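You operate a simulated robot arm through the tools that you are given. There is no shell and no other tool. Be economical: measure what you need, move in short steps, check, and stop when the job is done.

You run a simulated two-armed robot. Do the job below in one go: nothing can be reset, and whatever is moved stays where it is left.

Task
On the drying rack top, fold the cloth in half.

The check looks at the end state, three seconds after you hand in, the way a careful person would. Anything else that was tipped, shoved, dropped, spilled or broken makes it a failure. Flat cloth is picked up by pressing the open fingertips on it (5 to 10 N) and closing them slowly along it; thin cloth reads only 2 to 8 mm in the jaws.

Robot
Two 6-joint arms with two-finger grippers on one trunk, on a base that drives. Base frame: it is fixed to the floor where the robot stands at the start and does not move with it; the origin is under the middle of the robot, x ahead of it, y to its left, z up; the surface under the hand at the start is at about z = 90. Lengths are in cm, angles in rad, forces in N, time in s.
The left shoulder is at the start at [3, 17.8, 98.8], the right one opposite. With the tool pointing down near the work surface each hand reaches from about 10 to 84 cm from the robot's upright axis, wherever it stands, measured 20 degrees to its own side. Places, roughly: drying rack top [70, -30, 90]. Payload 2.54 kg a hand.
Tool frame (each hand has its own): the origin (TCP) lies between the finger pads and is the grasp point; the fingertips stand 3 cm ahead of it; z points along the fingers, y is the line along which they close. The gripper opens to 11.6 cm. The gripper's body begins 9.5 cm behind the TCP.
Orientation is told as [roll, pitch, yaw] about the base's x, y, z axes, in that order, counted from this pose: with the fingers straight down and closing along the base's y, the tool's x points along the base's -x, its y along +y and its z along -z.

Tools
- The arms move only by the tool servo_tool. It takes "left_moves", "right_moves" or both (then of equal length, played together; a hand with none holds still); each is a list that holds one entry, the list of rows, each a list of 7 numbers: the turn, a rotation vector about the tool's x, y, z in rad, then the shift along the tool's x, y, z in cm, then the opening, from 0 (shut) to 1 (fully open). In form: [[[rx, ry, rz, dx, dy, dz, gripper], ...]]. A call has 1 to 20 rows; each row is the pose to reach, as a shift and turn from the pose commanded when the call began, along the tool's axes at that moment. Rows are played at 5 a second. More than 5 cm and 0.15 rad between two rows, or a gripper value outside its range, and nothing of the call is played. A pose out of reach is approached as far as the arm can. The call stops where the force on the tool passes 40 N (or 10 N more than at its start, if that is more) or the arm is blocked; 0.2 s more then pass. Each finger travels about 15.3 cm/s and halts on what it meets, pressing with about 32 N; the grip force reading is that of the motor and also rises with nothing between the fingers. The clock runs only during rows and for 0.2 s after the last one: add rows that repeat a pose to give the fingers time. It gives the time, the measured TCP pose, the force on the tool (base axes), the opening and the grip force at its end, in the units of the frame above (readings bear some noise), with the torque about the TCP (base axes, N m) and any sound that the robot's microphone picked up.
- Cameras (640 x 400 px; columns grow to the right, rows downward): "scene" is now at [3.43, -1.23, 168.96]; the picture's right is [-0.02, -1.00, 0.00], its down [-0.85, 0.02, -0.52] and it looks along [0.52, -0.01, -0.85] (base axes); focal length 265 px, centre (320, 200). "left" rides on the left gripper at [6.9, 1.5, -12.2] in its tool frame; the picture's right is [-0.21, 0.98, 0.00], its down [-0.83, -0.18, -0.53] and it looks along [-0.52, -0.11, 0.85] (tool axes); focal length 251 px, centre (320, 200). "right" rides on the right gripper at [6.9, -1.5, -12.2] in its tool frame; the picture's right is [0.21, 0.98, 0.00], its down [-0.83, 0.18, -0.53] and it looks along [-0.52, 0.11, 0.85] (tool axes); focal length 251 px, centre (320, 200). There is no depth. A picture from a camera that has moved, and an enlarged one, comes with that camera's place and axes in the base frame and with its lens. The place of the scene camera against the robot may be out by one fixed shift of up to 1.8 cm in any direction.
- grab_frame(camera): a new picture of that camera. It takes no simulated time.
- slide_trunk(by): slides the trunk up (or, below 0, down) by that many cm; the arms and the scene camera ride with it, the base frame stays. It gives what a move gives, with no picture.
- roll_base(legs): drives the robot by 1 to 6 legs, each [ahead, left, turn to the left] in cm, cm and rad, along the robot's own axes; the way and the turn of a leg run together, so that a leg with both is an arc; at most 150 cm and 3.142 rad a leg. The arms and the cameras ride along, it lands a little off, and it stops where it bumps. It gives what a move gives.
- aim_head(pan, tilt): turns the head with the scene camera to pan (to the left, within 2.496 rad either way) and tilt (down, from -0.506 to 1.204), counted from straight ahead of the robot. It gives what a move gives.
- enlarge(camera, box): a new picture of the part [left, top, right, bottom] of that camera's present view, enlarged. It takes no simulated time.
- job_done(): hands the job in; it is judged then, once.

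Work in short steps. Places have to be worked out from the pictures, the camera data and where the tool is seen: move nearer, look again, correct. Check each grasp and each placing, and mend what went wrong. You have 120 turns and 100 pictures in all, those below and enlarged ones among them. Open the grippers and draw the arms clear of the work before you hand the job in, unless the task says otherwise; then end with one line.

The tools are called as a command line: name --argument value ..., lists and objects as JSON in quotes. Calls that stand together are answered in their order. servo_tool: Moves the arms, as the interface text tells. Its arguments: {"type":"object","properties":{"left_moves":{"type":"array","items":{"type":"array","items":{"type":"array","items":{"type":"number"}}}},"right_moves":{"type":"array","items":{"type":"array","items":{"type":"array","items":{"type":"number"}}}}},"required":[]} The other tools are called the same way: slide_trunk (by) slides the trunk up or down; roll_base (legs) drives the base; aim_head (pan, tilt) turns the head that bears the scene camera; grab_frame (camera) takes a picture; enlarge (camera, box) takes an enlarged picture of a part of a camera's view; job_done () hands the job in.

At the start:

```text
time: 0.0
left_tcp_pos: [47.7, 12.7, 105.72]
left_tool_rot: [-0.002, 0.001, 0.0]
left_force: [-0.1, 0.6, 0.0]
left_ft_torque: [0.01, 0.01, -0.02]
left_gripper_width: 11.61
left_gripper_force: 0.1
right_tcp_pos: [49.93, -30.48, 110.2]
right_tool_rot: [0.0, 0.0, -0.001]
right_force: [-0.3, 0.6, 0.8]
right_ft_torque: [-0.01, 0.0, -0.01]
right_gripper_width: 11.6
right_gripper_force: 0.1
trunk travel left (down, up): [-20.0, 34.0]
robot x, y, heading: [-0.06, -0.15, -0.002]
head pan, tilt: [-0.021, 1.021]
```

scene: 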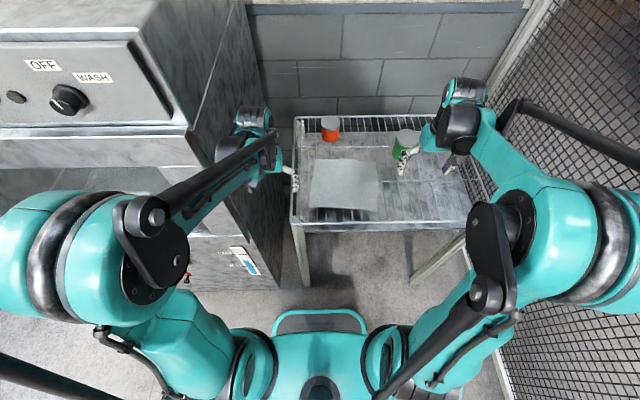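
right: 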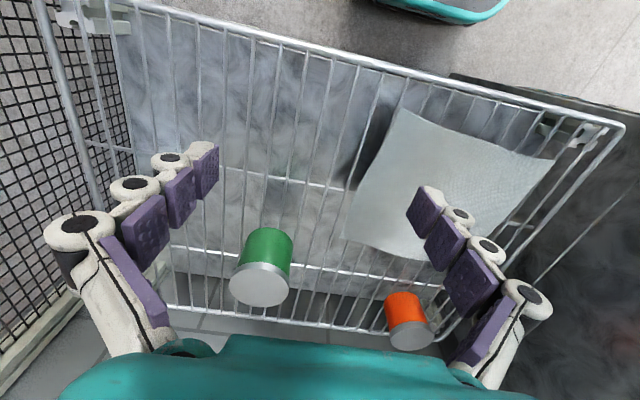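
left: 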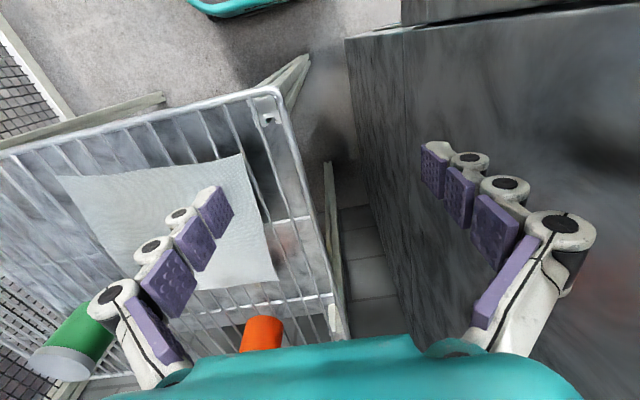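

The cloth is roughly a 23 cm square near x 47–70, y −25…+1 on a wire rack, with cans nearby. I'll look closer first.

enlarge --camera "scene" --box '[270, 100, 510, 250]'

enlarge --camera "right" --box '[320, 80, 640, 280]'

```text
2.67 times, centred on (390, 175) of scene
camera zoom: at [3.43, -1.23, 168.96], right [-0.02, -1.0, 0.0], down [-0.85, 0.02, -0.52], along [0.52, -0.01, -0.85], focal length 707 px, centre (133, 267)
```

zoom: 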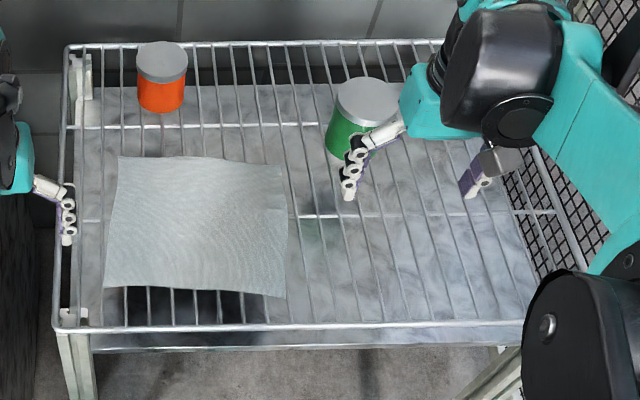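

```text
2.00 times, centred on (480, 180) of right
camera zoom: at [43.0, -31.99, 122.35], right [-0.21, 0.98, 0.0], down [0.83, 0.18, 0.53], along [0.52, 0.11, -0.85], focal length 503 px, centre (0, 240)
```

zoom: 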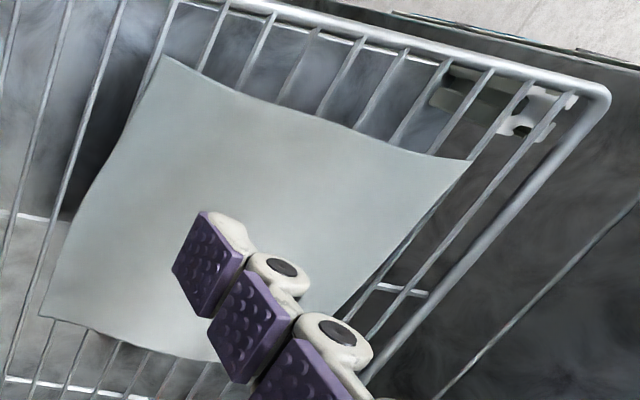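

Cross-checking the scene and right cameras puts the corners at about NL(49.6,2.7), NR(47.5,−20.5), FR(69.4,−23) and FL(71.3,0.7), so the cloth is turned by about −0.09 rad. The wires run along x, so I'll hover both hands above the near corners and turn them to close along x.

servo_tool --left_moves '[[[0, 0, 0, -0.8, -3.2, 0.2, 1], [0, 0, 0, -1.6, -6.4, 0.2, 0.8], [0, 0, 0, -2.4, -9.6, 0.2, 0.6], [0, 0, 0, -3.3, -12.7, 0.2, 0.4], [0, 0, 0.15, -3.3, -12.7, 0.2, 0.4], [0, 0, 0.3, -3.3, -12.7, 0.2, 0.4], [0, 0, 0.45, -3.3, -12.7, 0.2, 0.4], [0, 0, 0.6, -3.3, -12.7, 0.2, 0.4], [0, 0, 0.75, -3.3, -12.7, 0.2, 0.4], [0, 0, 0.9, -3.3, -12.7, 0.2, 0.4], [0, 0, 1.05, -3.3, -12.7, 0.2, 0.4], [0, 0, 1.2, -3.3, -12.7, 0.2, 0.4], [0, 0, 1.35, -3.3, -12.7, 0.2, 0.4], [0, 0, 1.5, -3.3, -12.7, 0.2, 0.4], [0, 0, 1.65, -3.3, -12.7, 0.2, 0.4]]]' --right_moves '[[[0, 0, 0, 0.1, 3.1, 1, 1], [0, 0, 0, 0.2, 6.2, 2, 0.8], [0, 0, 0, 0.3, 9.3, 3, 0.6], [0, 0, 0, 0.4, 12.5, 4, 0.4], [0, 0, 0.15, 0.4, 12.5, 4.5, 0.4], [0, 0, 0.3, 0.4, 12.5, 4.5, 0.4], [0, 0, 0.45, 0.4, 12.5, 4.5, 0.4], [0, 0, 0.6, 0.4, 12.5, 4.5, 0.4], [0, 0, 0.75, 0.4, 12.5, 4.5, 0.4], [0, 0, 0.9, 0.4, 12.5, 4.5, 0.4], [0, 0, 1.05, 0.4, 12.5, 4.5, 0.4], [0, 0, 1.2, 0.4, 12.5, 4.5, 0.4], [0, 0, 1.35, 0.4, 12.5, 4.5, 0.4], [0, 0, 1.5, 0.4, 12.5, 4.5, 0.4], [0, 0, 1.65, 0.4, 12.5, 4.5, 0.4]]]'

```text
time: 3.2
left_tcp_pos: [51.05, -0.01, 105.54]
left_tool_rot: [0.001, 0.001, -1.653]
left_force: [0.5, -0.2, 0.4]
left_ft_torque: [0.02, 0.0, 0.0]
left_gripper_width: 4.62
left_gripper_force: 0.0
right_tcp_pos: [49.58, -18.06, 105.65]
right_tool_rot: [0.0, -0.001, -1.653]
right_force: [0.6, 0.6, -0.3]
right_ft_torque: [-0.02, -0.04, 0.01]
right_gripper_width: 4.63
right_gripper_force: 0.1
trunk travel left (down, up): [-20.0, 34.0]
robot x, y, heading: [0.09, -0.19, 0.003]
head pan, tilt: [-0.021, 1.021]
```

Both hands reached the hover poses; now I check where they stand against the cloth edge and wires.

grab_frame --camera "left"

grab_frame --camera "right"

enlarge --camera "scene" --box '[270, 100, 510, 250]'

```text
94 pictures are left
camera left: at [53.15, 6.83, 117.59], right [0.96, -0.29, 0.0], down [-0.25, -0.81, 0.53], along [-0.16, -0.51, -0.85], focal length 251 px, centre (320, 200)
```

left: 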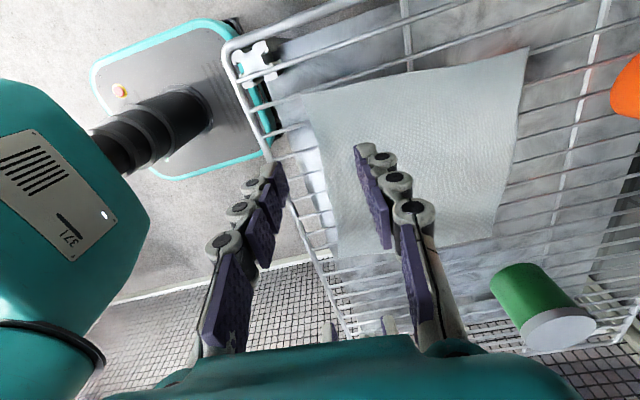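

```text
93 pictures are left
camera right: at [48.58, -10.96, 117.85], right [0.99, 0.13, 0.0], down [0.11, -0.84, 0.53], along [0.07, -0.53, -0.85], focal length 251 px, centre (320, 200)
```

right: 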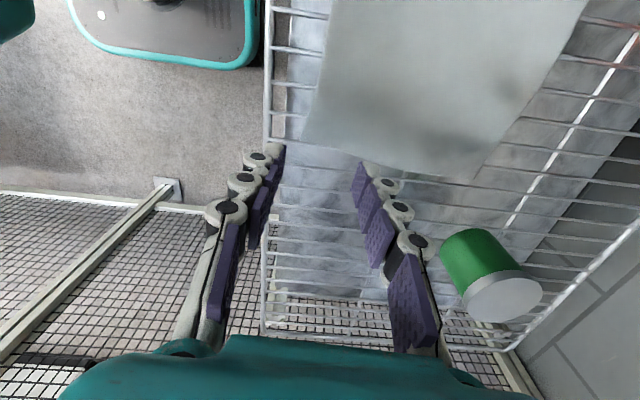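

```text
2.67 times, centred on (390, 175) of scene
camera zoom: at [3.43, -1.23, 168.96], right [-0.02, -1.0, 0.0], down [-0.85, 0.02, -0.52], along [0.52, -0.01, -0.85], focal length 707 px, centre (133, 267)
```

zoom: 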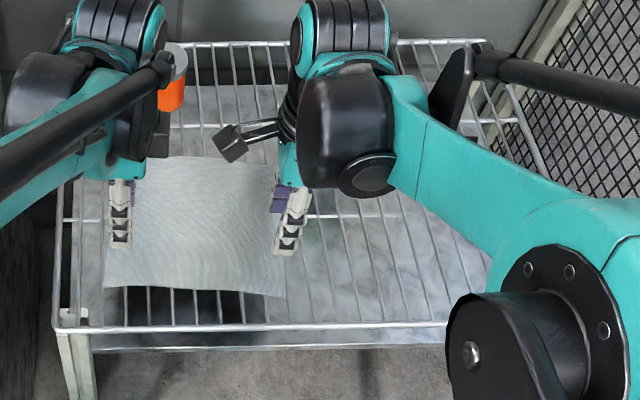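

The corners agree within 0.5 cm across cameras. Now I find the wire positions at the near edge, since the fingers must press on a wire.

enlarge --camera "left" --box '[220, 20, 420, 145]'

enlarge --camera "right" --box '[240, 20, 400, 220]'

```text
3.20 times, centred on (320, 82) of left
camera zoom: at [53.15, 6.83, 117.59], right [0.96, -0.29, 0.0], down [-0.25, -0.81, 0.53], along [-0.16, -0.51, -0.85], focal length 805 px, centre (320, 576)
```

zoom: 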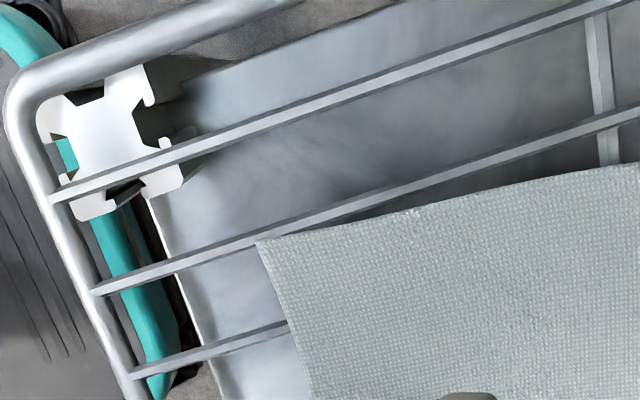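

```text
2.00 times, centred on (320, 120) of right
camera zoom: at [48.58, -10.96, 117.85], right [0.99, 0.13, 0.0], down [0.11, -0.84, 0.53], along [0.07, -0.53, -0.85], focal length 503 px, centre (320, 360)
```

zoom: 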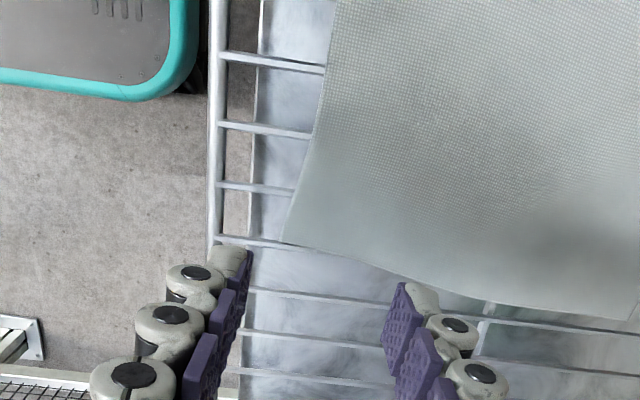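

Wires are at y≈3.0, 0.1, …, −17.9, −20.8, so both hands are already over wires. I shift them in by about 1 cm, narrow the jaws to 3 cm and descend to just above the cloth.

servo_tool --left_moves '[[[0, 0, 0, 0.2, 1.25, 0, 0.26], [0, 0, 0, 0.2, 1.25, 3, 0.26], [0, 0, 0, 0.2, 1.25, 6, 0.26], [0, 0, 0, 0.2, 1.25, 9, 0.26], [0, 0, 0, 0.2, 1.25, 11, 0.26]]]' --right_moves '[[[0, 0, 0, 0.1, 0.9, 0, 0.26], [0, 0, 0, 0.1, 0.9, 3, 0.26], [0, 0, 0, 0.1, 0.9, 6, 0.26], [0, 0, 0, 0.1, 0.9, 9, 0.26], [0, 0, 0, 0.1, 0.9, 11, 0.26]]]'

grab_frame --camera "left"

grab_frame --camera "right"

```text
time: 4.4
left_tcp_pos: [52.4, 0.01, 94.49]
left_tool_rot: [0.0, 0.001, -1.65]
left_force: [0.3, -0.8, -0.5]
left_ft_torque: [0.01, -0.01, 0.0]
left_gripper_width: 3.02
left_gripper_force: 0.1
right_tcp_pos: [50.51, -17.87, 94.52]
right_tool_rot: [0.0, -0.001, -1.65]
right_force: [-0.5, 0.7, 0.0]
right_ft_torque: [-0.03, 0.04, 0.01]
right_gripper_width: 3.02
right_gripper_force: 0.1
trunk travel left (down, up): [-20.0, 34.0]
robot x, y, heading: [0.35, 0.28, -0.003]
head pan, tilt: [-0.021, 1.021]
```

```text
89 pictures are left
camera left: at [54.45, 6.87, 106.59], right [0.96, -0.29, 0.0], down [-0.25, -0.81, 0.53], along [-0.16, -0.51, -0.85], focal length 251 px, centre (320, 200)
```

left: 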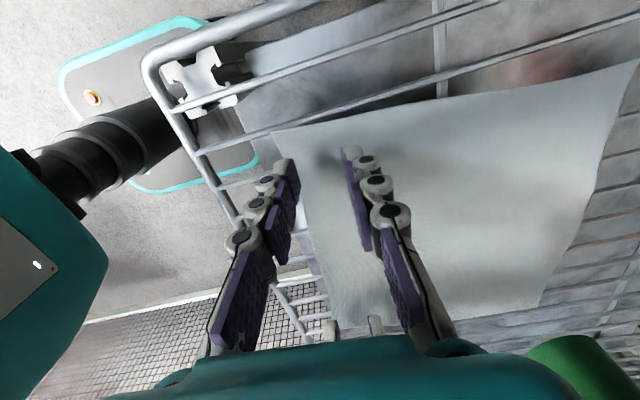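

```text
88 pictures are left
camera right: at [49.49, -10.86, 106.65], right [0.99, 0.14, 0.0], down [0.12, -0.84, 0.53], along [0.07, -0.53, -0.85], focal length 251 px, centre (320, 200)
```

right: 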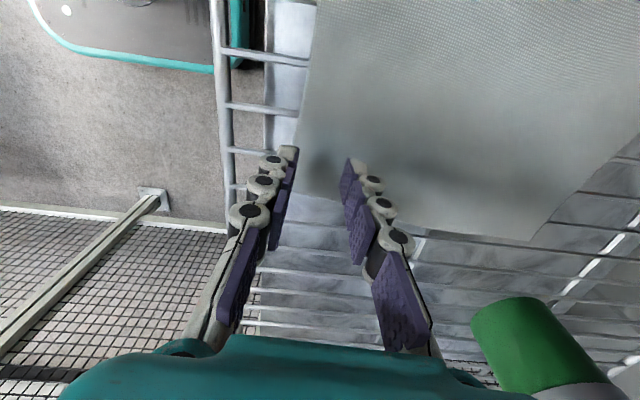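

The near fingers stand right at the cloth edge, so I go 0.8 cm further in and descend gently.

servo_tool --left_moves '[[[0, 0, 0, 0.1, 0.8, 0, 0.26], [0, 0, 0, 0.1, 0.8, 0.5, 0.26], [0, 0, 0, 0.1, 0.8, 0.9, 0.26], [0, 0, 0, 0.1, 0.8, 1.2, 0.26], [0, 0, 0, 0.1, 0.8, 1.2, 0.26]]]' --right_moves '[[[0, 0, 0, 0, 0.8, 0, 0.26], [0, 0, 0, 0, 0.8, 0.5, 0.26], [0, 0, 0, 0, 0.8, 0.9, 0.26], [0, 0, 0, 0, 0.8, 1.2, 0.26], [0, 0, 0, 0, 0.8, 1.2, 0.26]]]'

```text
time: 5.6
left_tcp_pos: [52.96, 0.19, 93.33]
left_tool_rot: [-0.002, 0.0, -1.649]
left_force: [0.3, -0.8, -0.2]
left_ft_torque: [-0.06, 0.0, 0.01]
left_gripper_width: 3.02
left_gripper_force: 0.1
right_tcp_pos: [51.17, -17.99, 93.39]
right_tool_rot: [0.0, -0.001, -1.649]
right_force: [0.1, -0.1, 0.1]
right_ft_torque: [-0.04, -0.01, 0.02]
right_gripper_width: 3.01
right_gripper_force: 0.2
trunk travel left (down, up): [-20.0, 34.0]
robot x, y, heading: [0.09, 0.05, -0.001]
head pan, tilt: [-0.021, 1.021]
```

No contact yet at tip height about 90.35; I keep descending in small steps.

servo_tool --left_moves '[[[0, 0, 0, 0, 0, 0.15, 0.26], [0, 0, 0, 0, 0, 0.3, 0.26], [0, 0, 0, 0, 0, 0.4, 0.26], [0, 0, 0, 0, 0, 0.4, 0.26]]]' --right_moves '[[[0, 0, 0, 0, 0, 0.15, 0.26], [0, 0, 0, 0, 0, 0.3, 0.26], [0, 0, 0, 0, 0, 0.4, 0.26], [0, 0, 0, 0, 0, 0.4, 0.26]]]'

```text
time: 6.6
left_tcp_pos: [53.04, 0.16, 92.97]
left_tool_rot: [0.002, -0.002, -1.649]
left_force: [0.7, 0.8, 16.5]
left_ft_torque: [-0.03, -0.07, 0.01]
left_gripper_width: 2.66
left_gripper_force: 0.1
right_tcp_pos: [51.08, -17.94, 93.04]
right_tool_rot: [0.002, -0.001, -1.648]
right_force: [-0.4, -0.2, 4.7]
right_ft_torque: [0.0, 0.08, 0.03]
right_gripper_width: 2.99
right_gripper_force: 0.2
trunk travel left (down, up): [-20.0, 34.0]
robot x, y, heading: [0.31, 0.09, 0.001]
head pan, tilt: [-0.021, 1.021]
```

Both hands are in contact, left 16 N (too much) and right 4.7 N. I trim them and close slowly.

servo_tool --left_moves '[[[0, 0, 0, 0, 0, -0.07, 0.25], [0, 0, 0, 0, 0, -0.07, 0.22], [0, 0, 0, 0, 0, -0.07, 0.2], [0, 0, 0, 0, 0, -0.07, 0.18], [0, 0, 0, 0, 0, -0.07, 0.16], [0, 0, 0, 0, 0, -0.07, 0.14], [0, 0, 0, 0, 0, -0.07, 0.12], [0, 0, 0, 0, 0, -0.07, 0.1], [0, 0, 0, 0, 0, -0.07, 0.08], [0, 0, 0, 0, 0, -0.07, 0.06], [0, 0, 0, 0, 0, -0.07, 0.04], [0, 0, 0, 0, 0, -0.07, 0.02], [0, 0, 0, 0, 0, -0.07, 0], [0, 0, 0, 0, 0, -0.07, 0], [0, 0, 0, 0, 0, -0.07, 0]]]' --right_moves '[[[0, 0, 0, 0, 0, 0.03, 0.25], [0, 0, 0, 0, 0, 0.03, 0.22], [0, 0, 0, 0, 0, 0.03, 0.2], [0, 0, 0, 0, 0, 0.03, 0.18], [0, 0, 0, 0, 0, 0.03, 0.16], [0, 0, 0, 0, 0, 0.03, 0.14], [0, 0, 0, 0, 0, 0.03, 0.12], [0, 0, 0, 0, 0, 0.03, 0.1], [0, 0, 0, 0, 0, 0.03, 0.08], [0, 0, 0, 0, 0, 0.03, 0.06], [0, 0, 0, 0, 0, 0.03, 0.04], [0, 0, 0, 0, 0, 0.03, 0.02], [0, 0, 0, 0, 0, 0.03, 0], [0, 0, 0, 0, 0, 0.03, 0], [0, 0, 0, 0, 0, 0.03, 0]]]'

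grab_frame --camera "left"

grab_frame --camera "right"

```text
time: 9.8
left_tcp_pos: [53.07, 0.16, 92.95]
left_tool_rot: [-0.002, 0.001, -1.65]
left_force: [-1.9, 0.6, 15.3]
left_ft_torque: [-0.01, 0.01, -0.01]
left_gripper_width: 0.04
left_gripper_force: 31.3
right_tcp_pos: [51.23, -17.96, 93.03]
right_tool_rot: [0.0, 0.001, -1.65]
right_force: [-1.0, -0.1, 1.7]
right_ft_torque: [-0.02, 0.02, -0.01]
right_gripper_width: 0.53
right_gripper_force: 28.3
trunk travel left (down, up): [-20.0, 34.0]
robot x, y, heading: [0.09, 0.02, 0.004]
head pan, tilt: [-0.021, 1.021]
```

```text
87 pictures are left
camera left: at [55.15, 6.99, 105.1], right [0.96, -0.29, 0.0], down [-0.25, -0.81, 0.53], along [-0.16, -0.51, -0.85], focal length 251 px, centre (320, 200)
```

left: 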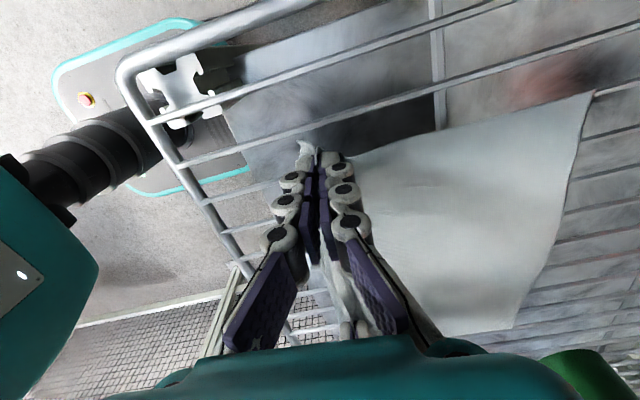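

```text
86 pictures are left
camera right: at [50.15, -11.01, 105.19], right [0.99, 0.14, 0.0], down [0.12, -0.84, 0.53], along [0.07, -0.53, -0.85], focal length 251 px, centre (320, 200)
```

right: 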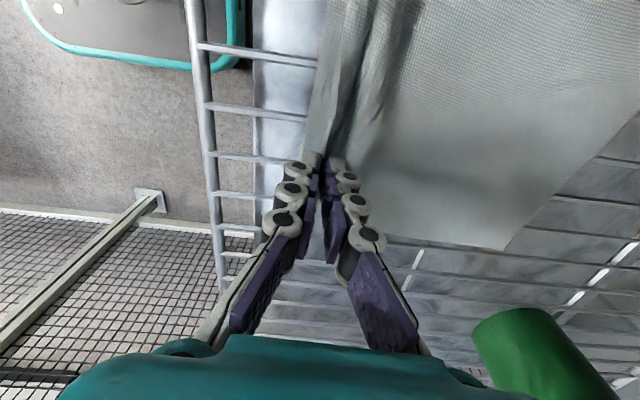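

Right has a fold of cloth (0.53 cm); left reads 0.04 cm, so likely it slipped. I look closer.

enlarge --camera "left" --box '[220, 110, 420, 350]'

enlarge --camera "scene" --box '[290, 140, 400, 240]'

```text
1.67 times, centred on (320, 230) of left
camera zoom: at [55.15, 6.99, 105.1], right [0.96, -0.29, 0.0], down [-0.25, -0.81, 0.53], along [-0.16, -0.51, -0.85], focal length 419 px, centre (320, 150)
```

zoom: 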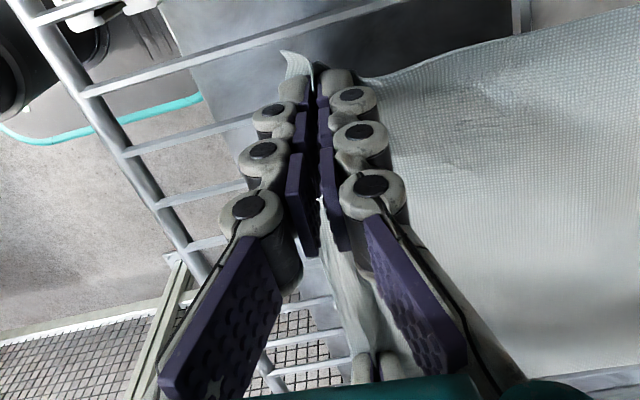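

```text
4.00 times, centred on (345, 190) of scene
camera zoom: at [3.35, -1.21, 168.97], right [-0.02, -1.0, 0.0], down [-0.85, 0.02, -0.52], along [0.52, -0.01, -0.85], focal length 1060 px, centre (220, 240)
```

zoom: 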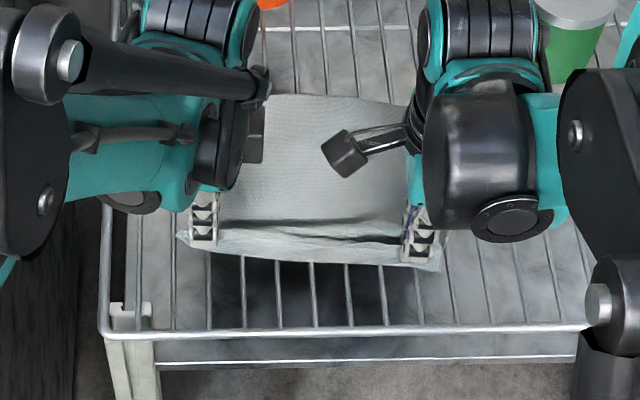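

The cloth shows through on both sides of the left fingers, so it may be held. I lift both a few cm, moving slightly inward, and check.

servo_tool --left_moves '[[[0, 0, 0, 0, 0.1, -0.8, 0], [0, 0, 0, 0, 0.3, -1.6, 0], [0, 0, 0, 0, 0.6, -2.4, 0], [0, 0, 0, 0, 1, -3.2, 0], [0, 0, 0, 0, 1.4, -4, 0]]]' --right_moves '[[[0, 0, 0, 0, 0.1, -0.8, 0], [0, 0, 0, 0, 0.3, -1.6, 0], [0, 0, 0, 0, 0.6, -2.4, 0], [0, 0, 0, 0, 1, -3.2, 0], [0, 0, 0, 0, 1.4, -4, 0]]]'

grab_frame --camera "left"

grab_frame --camera "right"

enlarge --camera "scene" --box '[290, 140, 400, 240]'

```text
time: 11.0
left_tcp_pos: [54.38, 0.03, 97.06]
left_tool_rot: [0.001, 0.001, -1.65]
left_force: [-2.3, 0.5, 7.9]
left_ft_torque: [-0.1, -0.34, 0.03]
left_gripper_width: 0.0
left_gripper_force: 27.4
right_tcp_pos: [52.72, -18.2, 96.94]
right_tool_rot: [-0.001, 0.0, -1.649]
right_force: [0.1, 1.0, 3.2]
right_ft_torque: [0.01, 0.06, -0.04]
right_gripper_width: 0.49
right_gripper_force: 28.0
trunk travel left (down, up): [-20.0, 34.0]
robot x, y, heading: [0.2, 0.3, -0.001]
head pan, tilt: [-0.021, 1.021]
```

```text
83 pictures are left
camera left: at [56.51, 6.89, 109.22], right [0.96, -0.29, 0.0], down [-0.25, -0.81, 0.53], along [-0.16, -0.51, -0.85], focal length 251 px, centre (320, 200)
```

left: 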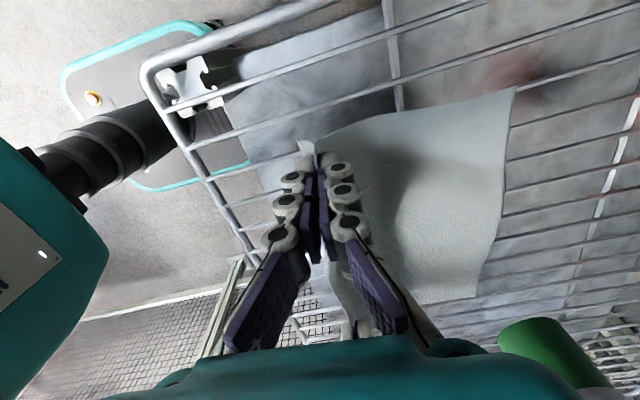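

```text
82 pictures are left
camera right: at [51.63, -11.15, 109.26], right [0.99, 0.14, 0.0], down [0.12, -0.84, 0.53], along [0.07, -0.53, -0.85], focal length 251 px, centre (320, 200)
```

right: 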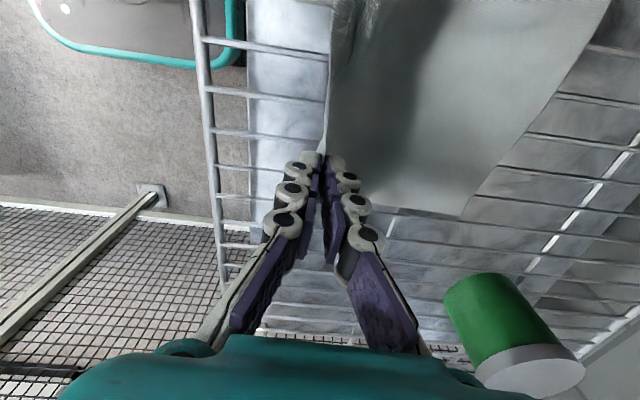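

```text
4.00 times, centred on (345, 190) of scene
camera zoom: at [3.37, -1.22, 168.96], right [-0.02, -1.0, 0.0], down [-0.85, 0.02, -0.52], along [0.52, -0.01, -0.85], focal length 1060 px, centre (220, 240)
```

zoom: 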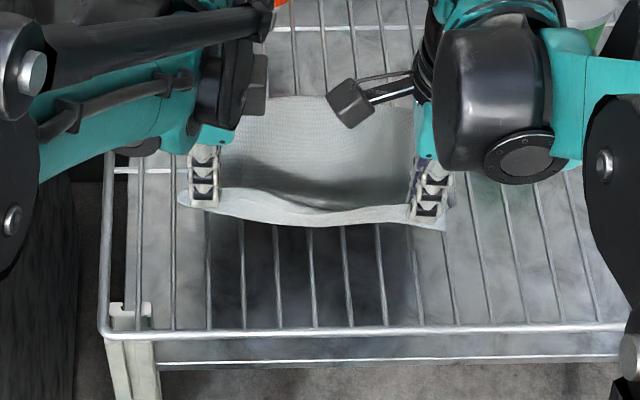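

Both corners are held and the near edge hangs free. I carry the edge in an arc across the midline toward the far edge, keeping it a few cm above the lower layer.

servo_tool --left_moves '[[[0, 0, 0, 0, 1.2, -1.2, 0], [0, 0, 0, 0, 2.4, -2.2, 0], [0, 0, 0, 0, 3.6, -2.8, 0], [0, 0, 0, 0, 4.8, -3.1, 0], [0, 0, 0, 0, 6, -3.2, 0], [0, 0, 0, 0, 7.2, -3.1, 0], [0, 0, 0, 0, 8.4, -2.7, 0], [0, 0, 0, 0, 9.6, -2, 0], [0, 0, 0, 0, 10.8, -1, 0], [0, 0, 0, 0, 11.8, 0, 0], [0, 0, 0, 0, 11.8, 0, 0]]]' --right_moves '[[[0, 0, 0, 0, 1.2, -1.2, 0], [0, 0, 0, 0, 2.4, -2.2, 0], [0, 0, 0, 0, 3.6, -2.8, 0], [0, 0, 0, 0, 4.8, -3.1, 0], [0, 0, 0, 0, 6, -3.2, 0], [0, 0, 0, 0, 7.2, -3.1, 0], [0, 0, 0, 0, 8.4, -2.7, 0], [0, 0, 0, 0, 9.6, -2, 0], [0, 0, 0, 0, 10.8, -1, 0], [0, 0, 0, 0, 11.8, 0, 0], [0, 0, 0, 0, 11.8, 0, 0]]]'

grab_frame --camera "left"

grab_frame --camera "right"

enlarge --camera "scene" --box '[290, 130, 400, 230]'

```text
time: 13.4
left_tcp_pos: [66.32, -0.81, 97.0]
left_tool_rot: [0.001, 0.0, -1.651]
left_force: [-0.2, -0.1, 0.7]
left_ft_torque: [-0.03, -0.04, -0.02]
left_gripper_width: 0.49
left_gripper_force: 28.8
right_tcp_pos: [64.37, -19.09, 97.04]
right_tool_rot: [0.0, 0.0, -1.649]
right_force: [-0.7, 0.0, 1.5]
right_ft_torque: [-0.05, -0.07, 0.02]
right_gripper_width: 0.03
right_gripper_force: 24.1
trunk travel left (down, up): [-20.0, 34.0]
robot x, y, heading: [-0.04, -0.09, 0.0]
head pan, tilt: [-0.021, 1.021]
```

```text
80 pictures are left
camera left: at [68.39, 6.04, 109.11], right [0.96, -0.29, 0.0], down [-0.25, -0.81, 0.53], along [-0.15, -0.51, -0.85], focal length 251 px, centre (320, 200)
```

left: 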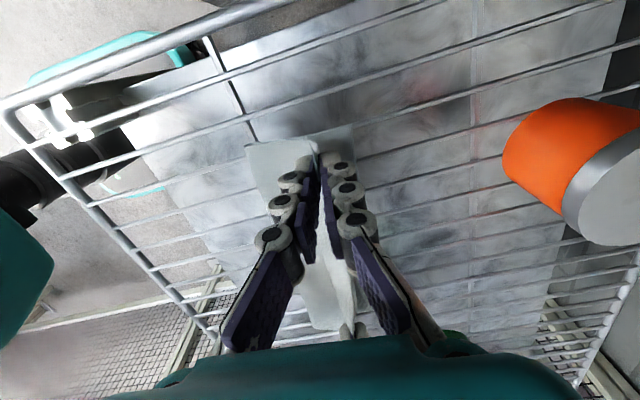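

```text
79 pictures are left
camera right: at [63.32, -12.05, 109.27], right [0.99, 0.14, 0.0], down [0.12, -0.84, 0.53], along [0.07, -0.53, -0.85], focal length 251 px, centre (320, 200)
```

right: 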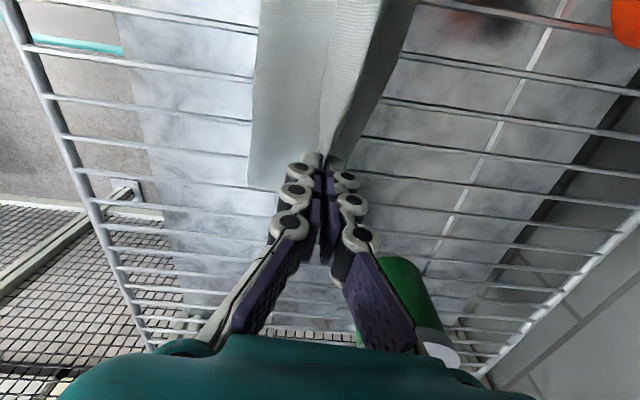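

```text
4.00 times, centred on (345, 180) of scene
camera zoom: at [3.34, -1.21, 168.97], right [-0.02, -1.0, 0.0], down [-0.85, 0.02, -0.52], along [0.52, -0.01, -0.85], focal length 1060 px, centre (220, 280)
```

zoom: 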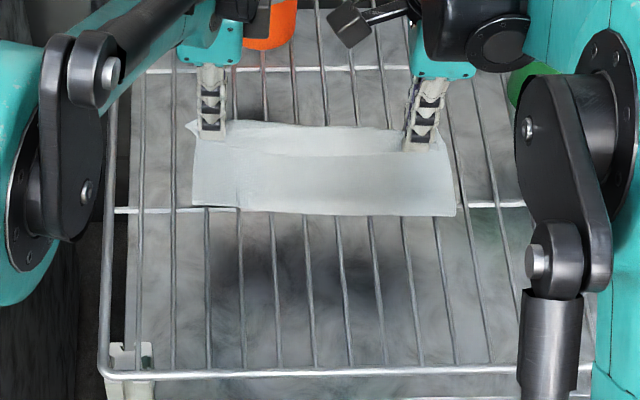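

The fold line lies at about x=60, as wanted, and the edge is held just short of the far edge. I open slightly, let the cloth relax, and lift straight up.

servo_tool --left_moves '[[[0, 0, 0, 0, 0.4, 0.5, 0], [0, 0, 0, 0, 0.4, 0.5, 0.06], [0, 0, 0, 0, 0.4, 0.5, 0.12], [0, 0, 0, 0, 0.4, 0.5, 0.16], [0, 0, 0, 0, 0.4, 0.5, 0.16], [0, 0, 0, 0, 0.4, -1, 0.16], [0, 0, 0, 0, 0.4, -3, 0.16], [0, 0, 0, 0, 0.4, -6, 0.16]]]' --right_moves '[[[0, 0, 0, 0, 0.4, 0.5, 0], [0, 0, 0, 0, 0.4, 0.5, 0.06], [0, 0, 0, 0, 0.4, 0.5, 0.12], [0, 0, 0, 0, 0.4, 0.5, 0.16], [0, 0, 0, 0, 0.4, 0.5, 0.16], [0, 0, 0, 0, 0.4, -1, 0.16], [0, 0, 0, 0, 0.4, -3, 0.16], [0, 0, 0, 0, 0.4, -6, 0.16]]]'

grab_frame --camera "left"

grab_frame --camera "right"

enlarge --camera "scene" --box '[290, 130, 400, 230]'

```text
time: 15.2
left_tcp_pos: [66.39, -0.9, 103.1]
left_tool_rot: [0.002, -0.001, -1.653]
left_force: [0.0, -0.4, -0.1]
left_ft_torque: [0.02, -0.01, -0.04]
left_gripper_width: 1.83
left_gripper_force: 0.2
right_tcp_pos: [64.62, -18.99, 103.05]
right_tool_rot: [0.002, -0.001, -1.65]
right_force: [-0.4, -0.6, 0.4]
right_ft_torque: [0.0, -0.04, -0.02]
right_gripper_width: 1.86
right_gripper_force: 0.1
trunk travel left (down, up): [-20.0, 34.0]
robot x, y, heading: [-0.07, -0.36, 0.004]
head pan, tilt: [-0.021, 1.021]
```

```text
77 pictures are left
camera left: at [68.49, 5.88, 115.13], right [0.96, -0.29, 0.0], down [-0.25, -0.81, 0.53], along [-0.15, -0.51, -0.85], focal length 251 px, centre (320, 200)
```

left: 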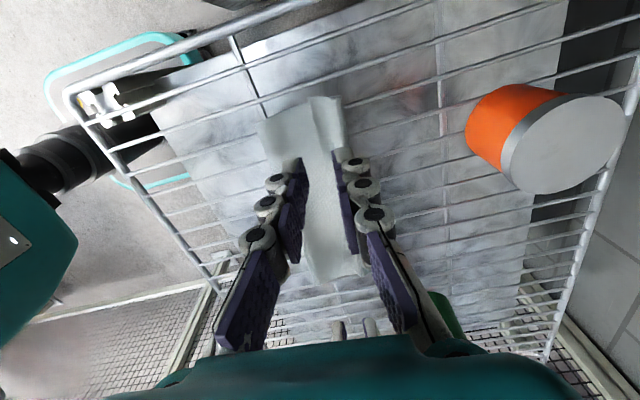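

```text
76 pictures are left
camera right: at [63.57, -12.05, 115.24], right [0.99, 0.14, 0.0], down [0.12, -0.84, 0.53], along [0.07, -0.53, -0.85], focal length 251 px, centre (320, 200)
```

right: 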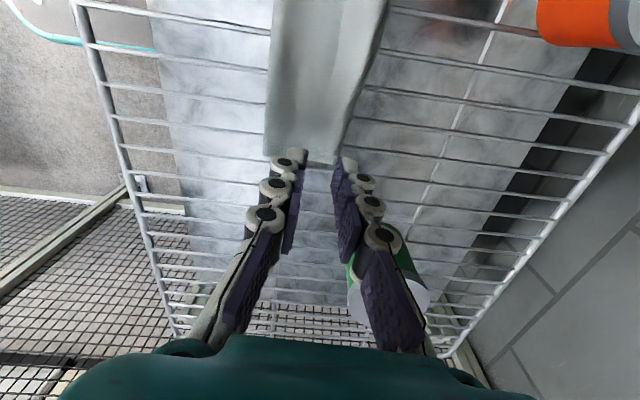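

```text
4.00 times, centred on (345, 180) of scene
camera zoom: at [3.23, -1.2, 168.97], right [-0.02, -1.0, 0.0], down [-0.85, 0.02, -0.52], along [0.52, -0.01, -0.85], focal length 1060 px, centre (220, 280)
```

zoom: 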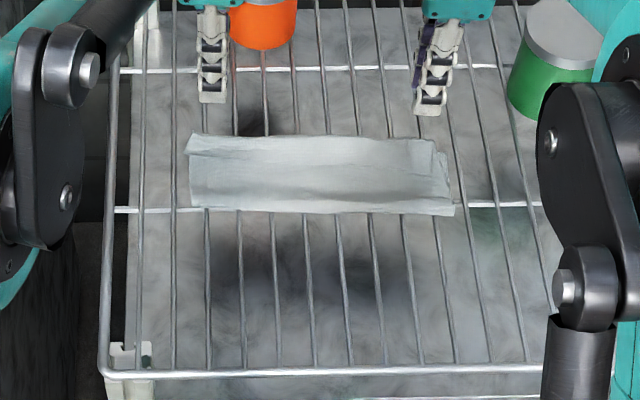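

Released. The strip spans about x 60–68.6, somewhat less than half the original 22 cm. I draw the hands back and up to inspect it.

servo_tool --left_moves '[[[0, 0, 0, 0, 0, -4, 0.16], [0, 0, 0, 0, -4, -6, 0.16], [0, 0, 0, 1, -8, -6, 0.16], [0, 0, 0, 2, -12, -6, 0.16]]]' --right_moves '[[[0, 0, 0, 0, 0, -4, 0.16], [0, 0, 0, 0, -4, -6, 0.16], [0, 0, 0, -4, -8, -6, 0.16], [0, 0, 0, -8, -12, -6, 0.16]]]'

grab_frame --camera "left"

grab_frame --camera "right"

enlarge --camera "scene" --box '[300, 140, 380, 190]'

```text
refused: row 3 steps farther than a row can; nothing moved
```

```text
74 pictures are left
camera left: at [68.49, 5.88, 115.13], right [0.96, -0.29, 0.0], down [-0.25, -0.81, 0.53], along [-0.15, -0.51, -0.85], focal length 251 px, centre (320, 200)
```

left: 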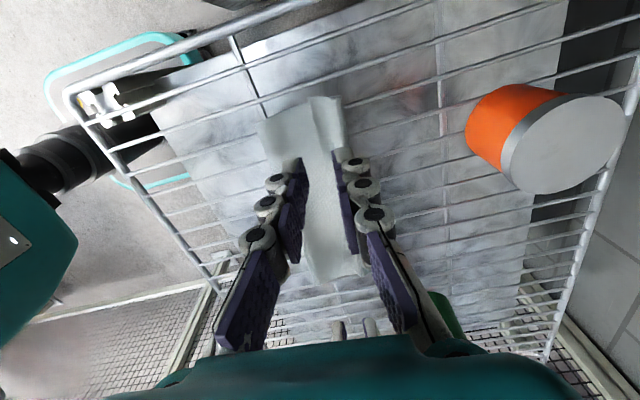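

```text
73 pictures are left
camera right: at [63.57, -12.05, 115.24], right [0.99, 0.14, 0.0], down [0.12, -0.84, 0.53], along [0.07, -0.53, -0.85], focal length 251 px, centre (320, 200)
```

right: 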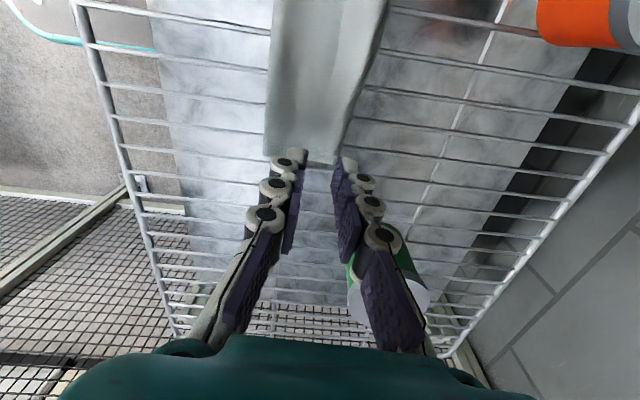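

```text
8.00 times, centred on (340, 165) of scene
camera zoom: at [3.23, -1.2, 168.97], right [-0.02, -1.0, 0.0], down [-0.85, 0.02, -0.52], along [0.52, -0.01, -0.85], focal length 2120 px, centre (160, 480)
```

zoom: 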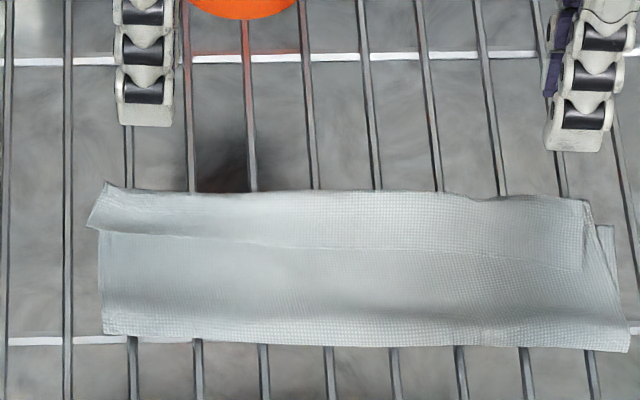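

The released edge fell back on itself: a hem about 3.5 cm wide is turned back on top at the far side. I draw the hands off to look at it properly (the last move was refused).

servo_tool --left_moves '[[[0, 0, 0, 0, 0, -4, 0.16], [0, 0, 0, 0, -3, -6, 0.16], [0, 0, 0, 0, -7, -6, 0.16], [0, 0, 0, 0, -11, -6, 0.16], [0, 0, 0, 0, -15, -6, 0.16]]]' --right_moves '[[[0, 0, 0, 0, 0, -4, 0.16], [0, 0, 0, -3, 0, -6, 0.16], [0, 0, 0, -6, 0, -6, 0.16], [0, 0, 0, -6, 0, -6, 0.16], [0, 0, 0, -6, 0, -6, 0.16]]]'

grab_frame --camera "left"

grab_frame --camera "right"

enlarge --camera "scene" --box '[300, 140, 380, 190]'

```text
time: 16.4
left_tcp_pos: [51.59, 0.15, 109.05]
left_tool_rot: [0.002, 0.0, -1.652]
left_force: [-0.3, 0.3, 0.5]
left_ft_torque: [-0.02, -0.01, -0.01]
left_gripper_width: 1.87
left_gripper_force: 0.0
right_tcp_pos: [64.03, -25.19, 109.14]
right_tool_rot: [0.0, -0.001, -1.65]
right_force: [-1.1, 0.3, -0.1]
right_ft_torque: [0.01, -0.06, 0.0]
right_gripper_width: 1.86
right_gripper_force: 0.1
trunk travel left (down, up): [-20.0, 34.0]
robot x, y, heading: [-0.39, 0.19, -0.0]
head pan, tilt: [-0.021, 1.021]
```

```text
71 pictures are left
camera left: at [53.69, 7.01, 121.15], right [0.96, -0.29, 0.0], down [-0.25, -0.81, 0.53], along [-0.15, -0.51, -0.85], focal length 251 px, centre (320, 200)
```

left: 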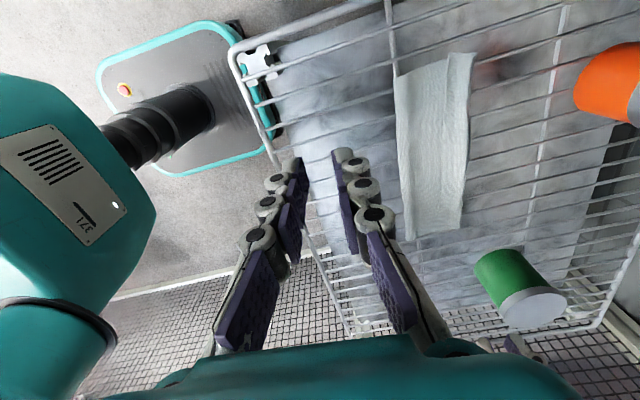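

```text
70 pictures are left
camera right: at [62.9, -18.16, 121.3], right [0.99, 0.14, 0.0], down [0.12, -0.84, 0.53], along [0.07, -0.53, -0.85], focal length 251 px, centre (320, 200)
```

right: 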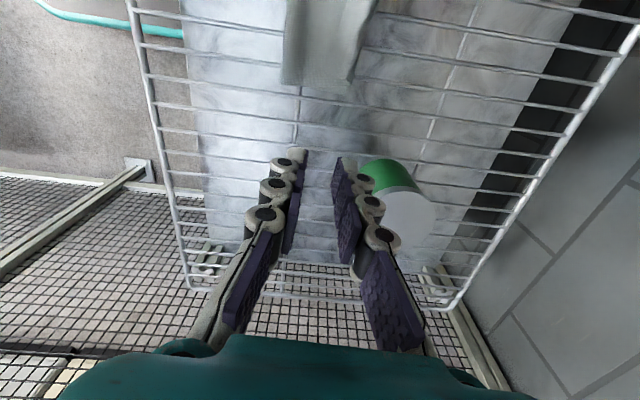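

```text
8.00 times, centred on (340, 165) of scene
camera zoom: at [3.26, -1.23, 168.97], right [-0.02, -1.0, 0.0], down [-0.85, 0.02, -0.52], along [0.52, -0.01, -0.85], focal length 2120 px, centre (160, 480)
```

zoom: 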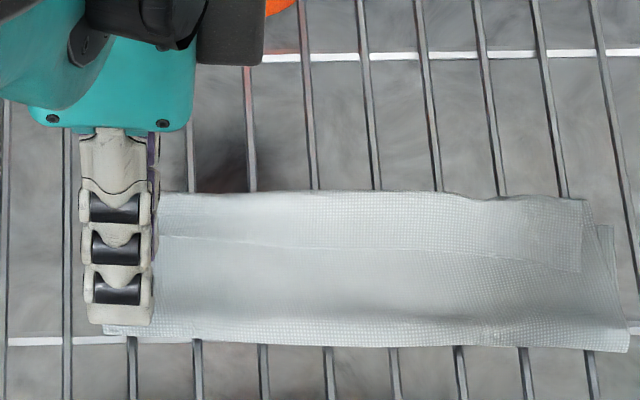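

I look at the strip's profile from the left camera.

enlarge --camera "left" --box '[380, 30, 500, 250]'

enlarge --camera "right" --box '[260, 0, 400, 110]'

```text
1.82 times, centred on (440, 140) of left
camera zoom: at [53.69, 7.01, 121.15], right [0.96, -0.29, 0.0], down [-0.25, -0.81, 0.53], along [-0.15, -0.51, -0.85], focal length 457 px, centre (102, 309)
```

zoom: 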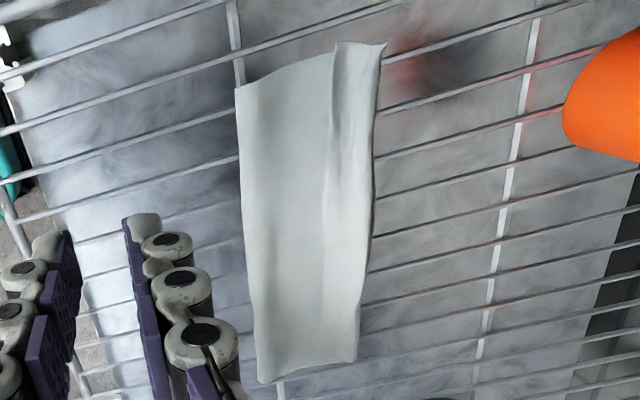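

```text
3.64 times, centred on (330, 55) of right
camera zoom: at [62.9, -18.16, 121.3], right [0.99, 0.14, 0.0], down [0.12, -0.84, 0.53], along [0.07, -0.53, -0.85], focal length 914 px, centre (284, 727)
```

zoom: 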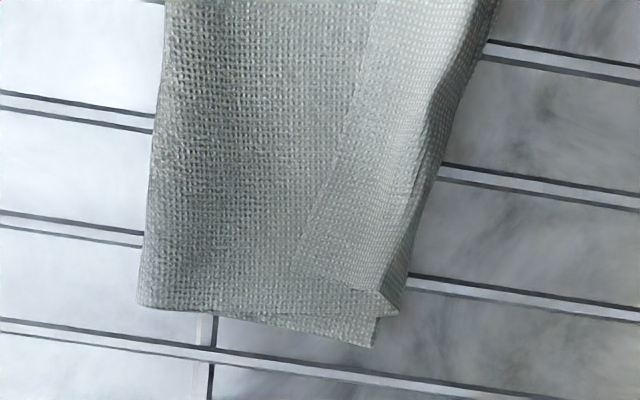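

The flap's free edge lies on top at about x=65.5 (left) and 64 (right). I'll grip that free edge with one finger just outside it and one on the flap, so the edge itself is pinched. Then I can unfold the cloth and redo the fold cleanly.

servo_tool --left_moves '[[[0, 0, 0, 0.7, 4, 0, 0.2], [0, 0, 0, 0.7, 8, 0, 0.2], [0, 0, 0, 0.7, 12, 0, 0.2], [0, 0, 0, 0.73, 14.75, 2, 0.2], [0, 0, 0, 0.73, 14.75, 6, 0.2], [0, 0, 0, 0.73, 14.75, 10, 0.2], [0, 0, 0, 0.73, 14.75, 12.5, 0.2]]]' --right_moves '[[[0, 0, 0, 3.5, 0.26, 0, 0.2], [0, 0, 0, 7, 0.26, 0, 0.2], [0, 0, 0, 7.03, 0.26, 0, 0.2], [0, 0, 0, 7.03, 0.26, 2, 0.2], [0, 0, 0, 7.03, 0.26, 6, 0.2], [0, 0, 0, 7.03, 0.26, 10, 0.2], [0, 0, 0, 7.03, 0.26, 12.5, 0.2]]]'

enlarge --camera "left" --box '[220, 80, 420, 230]'

enlarge --camera "right" --box '[220, 60, 420, 210]'

```text
time: 18.0
left_tcp_pos: [66.51, -0.29, 96.39]
left_tool_rot: [0.001, 0.0, -1.65]
left_force: [0.3, -0.1, -0.4]
left_ft_torque: [0.02, 0.0, -0.01]
left_gripper_width: 2.33
left_gripper_force: 0.1
right_tcp_pos: [65.11, -17.91, 96.55]
right_tool_rot: [0.0, 0.0, -1.651]
right_force: [0.6, -0.3, -0.7]
right_ft_torque: [-0.01, 0.02, 0.0]
right_gripper_width: 2.31
right_gripper_force: 0.1
trunk travel left (down, up): [-20.0, 34.0]
robot x, y, heading: [0.43, -0.21, -0.003]
head pan, tilt: [-0.021, 1.021]
```

```text
2.67 times, centred on (320, 155) of left
camera zoom: at [68.6, 6.67, 108.4], right [0.96, -0.29, 0.0], down [-0.25, -0.81, 0.53], along [-0.16, -0.51, -0.85], focal length 670 px, centre (320, 320)
```

zoom: 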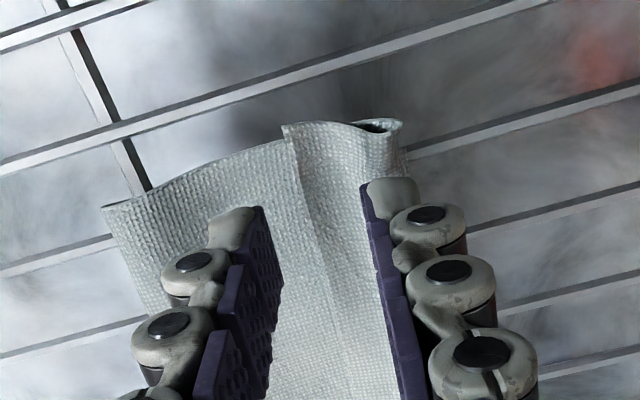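

```text
2.67 times, centred on (320, 135) of right
camera zoom: at [64.23, -11.02, 108.72], right [0.99, 0.14, 0.0], down [0.12, -0.84, 0.53], along [0.07, -0.53, -0.85], focal length 670 px, centre (320, 373)
```

zoom: 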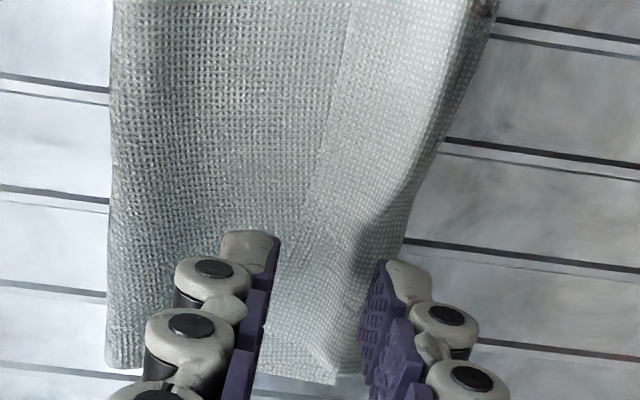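

The flap edge sits between the fingers on both sides, about 0.8 cm from the outer finger. I narrow the jaws slightly, shift a touch, and lower until contact.

servo_tool --left_moves '[[[0, 0, 0, 0, 0.17, 0, 0.17], [0, 0, 0, 0, 0.17, 1, 0.17], [0, 0, 0, 0, 0.17, 2, 0.17], [0, 0, 0, 0, 0.17, 2.5, 0.17], [0, 0, 0, 0, 0.17, 2.8, 0.17], [0, 0, 0, 0, 0.17, 2.8, 0.17]]]' --right_moves '[[[0, 0, 0, 0, 0.17, 0, 0.17], [0, 0, 0, 0, 0.17, 1, 0.17], [0, 0, 0, 0, 0.17, 2, 0.17], [0, 0, 0, 0, 0.17, 2.5, 0.17], [0, 0, 0, 0, 0.17, 2.9, 0.17], [0, 0, 0, 0, 0.17, 2.9, 0.17]]]'

```text
time: 19.4
left_tcp_pos: [66.74, -0.15, 93.66]
left_tool_rot: [-0.001, 0.002, -1.65]
left_force: [-0.4, -0.9, 0.5]
left_ft_torque: [0.0, 0.0, -0.01]
left_gripper_width: 1.95
left_gripper_force: 0.0
right_tcp_pos: [65.35, -18.06, 93.52]
right_tool_rot: [0.0, -0.001, -1.648]
right_force: [0.0, -0.3, -0.2]
right_ft_torque: [0.02, 0.01, 0.02]
right_gripper_width: 1.96
right_gripper_force: 0.0
trunk travel left (down, up): [-20.0, 34.0]
robot x, y, heading: [-0.16, 0.04, 0.004]
head pan, tilt: [-0.021, 1.021]
```

No firm contact yet; a little lower.

servo_tool --left_moves '[[[0, 0, 0, 0, 0, 0.2, 0.17], [0, 0, 0, 0, 0, 0.35, 0.17], [0, 0, 0, 0, 0, 0.35, 0.17]]]' --right_moves '[[[0, 0, 0, 0, 0, 0.15, 0.17], [0, 0, 0, 0, 0, 0.25, 0.17], [0, 0, 0, 0, 0, 0.25, 0.17]]]'

enlarge --camera "left" --box '[220, 80, 420, 230]'

enlarge --camera "right" --box '[220, 60, 420, 210]'

```text
time: 20.2
left_tcp_pos: [66.69, -0.12, 93.16]
left_tool_rot: [0.0, 0.001, -1.649]
left_force: [0.1, -0.2, 0.3]
left_ft_torque: [0.04, 0.0, 0.0]
left_gripper_width: 1.96
left_gripper_force: 0.1
right_tcp_pos: [65.31, -18.11, 93.45]
right_tool_rot: [0.001, 0.002, -1.65]
right_force: [-0.4, -0.2, 0.7]
right_ft_torque: [0.0, -0.03, -0.03]
right_gripper_width: 1.94
right_gripper_force: 0.1
trunk travel left (down, up): [-20.0, 34.0]
robot x, y, heading: [0.14, -0.08, 0.002]
head pan, tilt: [-0.021, 1.021]
```

```text
2.67 times, centred on (320, 155) of left
camera zoom: at [68.76, 6.63, 105.39], right [0.96, -0.29, 0.0], down [-0.25, -0.81, 0.53], along [-0.16, -0.51, -0.85], focal length 670 px, centre (320, 320)
```

zoom: 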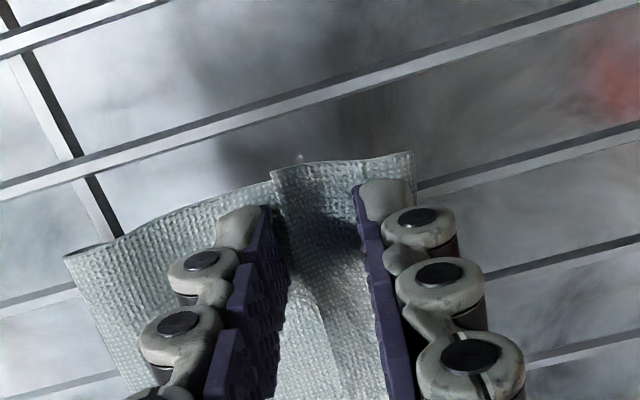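

```text
2.67 times, centred on (320, 135) of right
camera zoom: at [64.25, -11.07, 105.56], right [0.99, 0.14, 0.0], down [0.12, -0.84, 0.53], along [0.07, -0.53, -0.85], focal length 670 px, centre (320, 373)
```

zoom: 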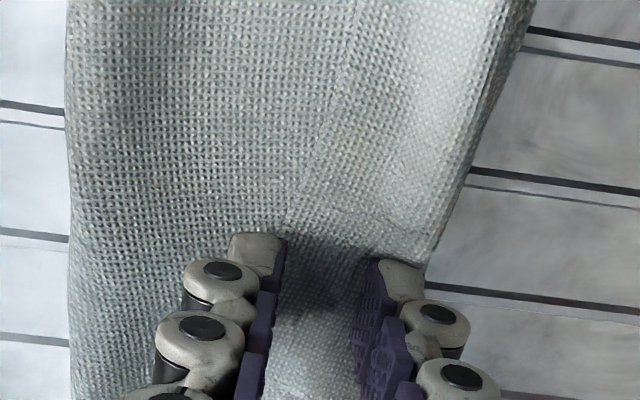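

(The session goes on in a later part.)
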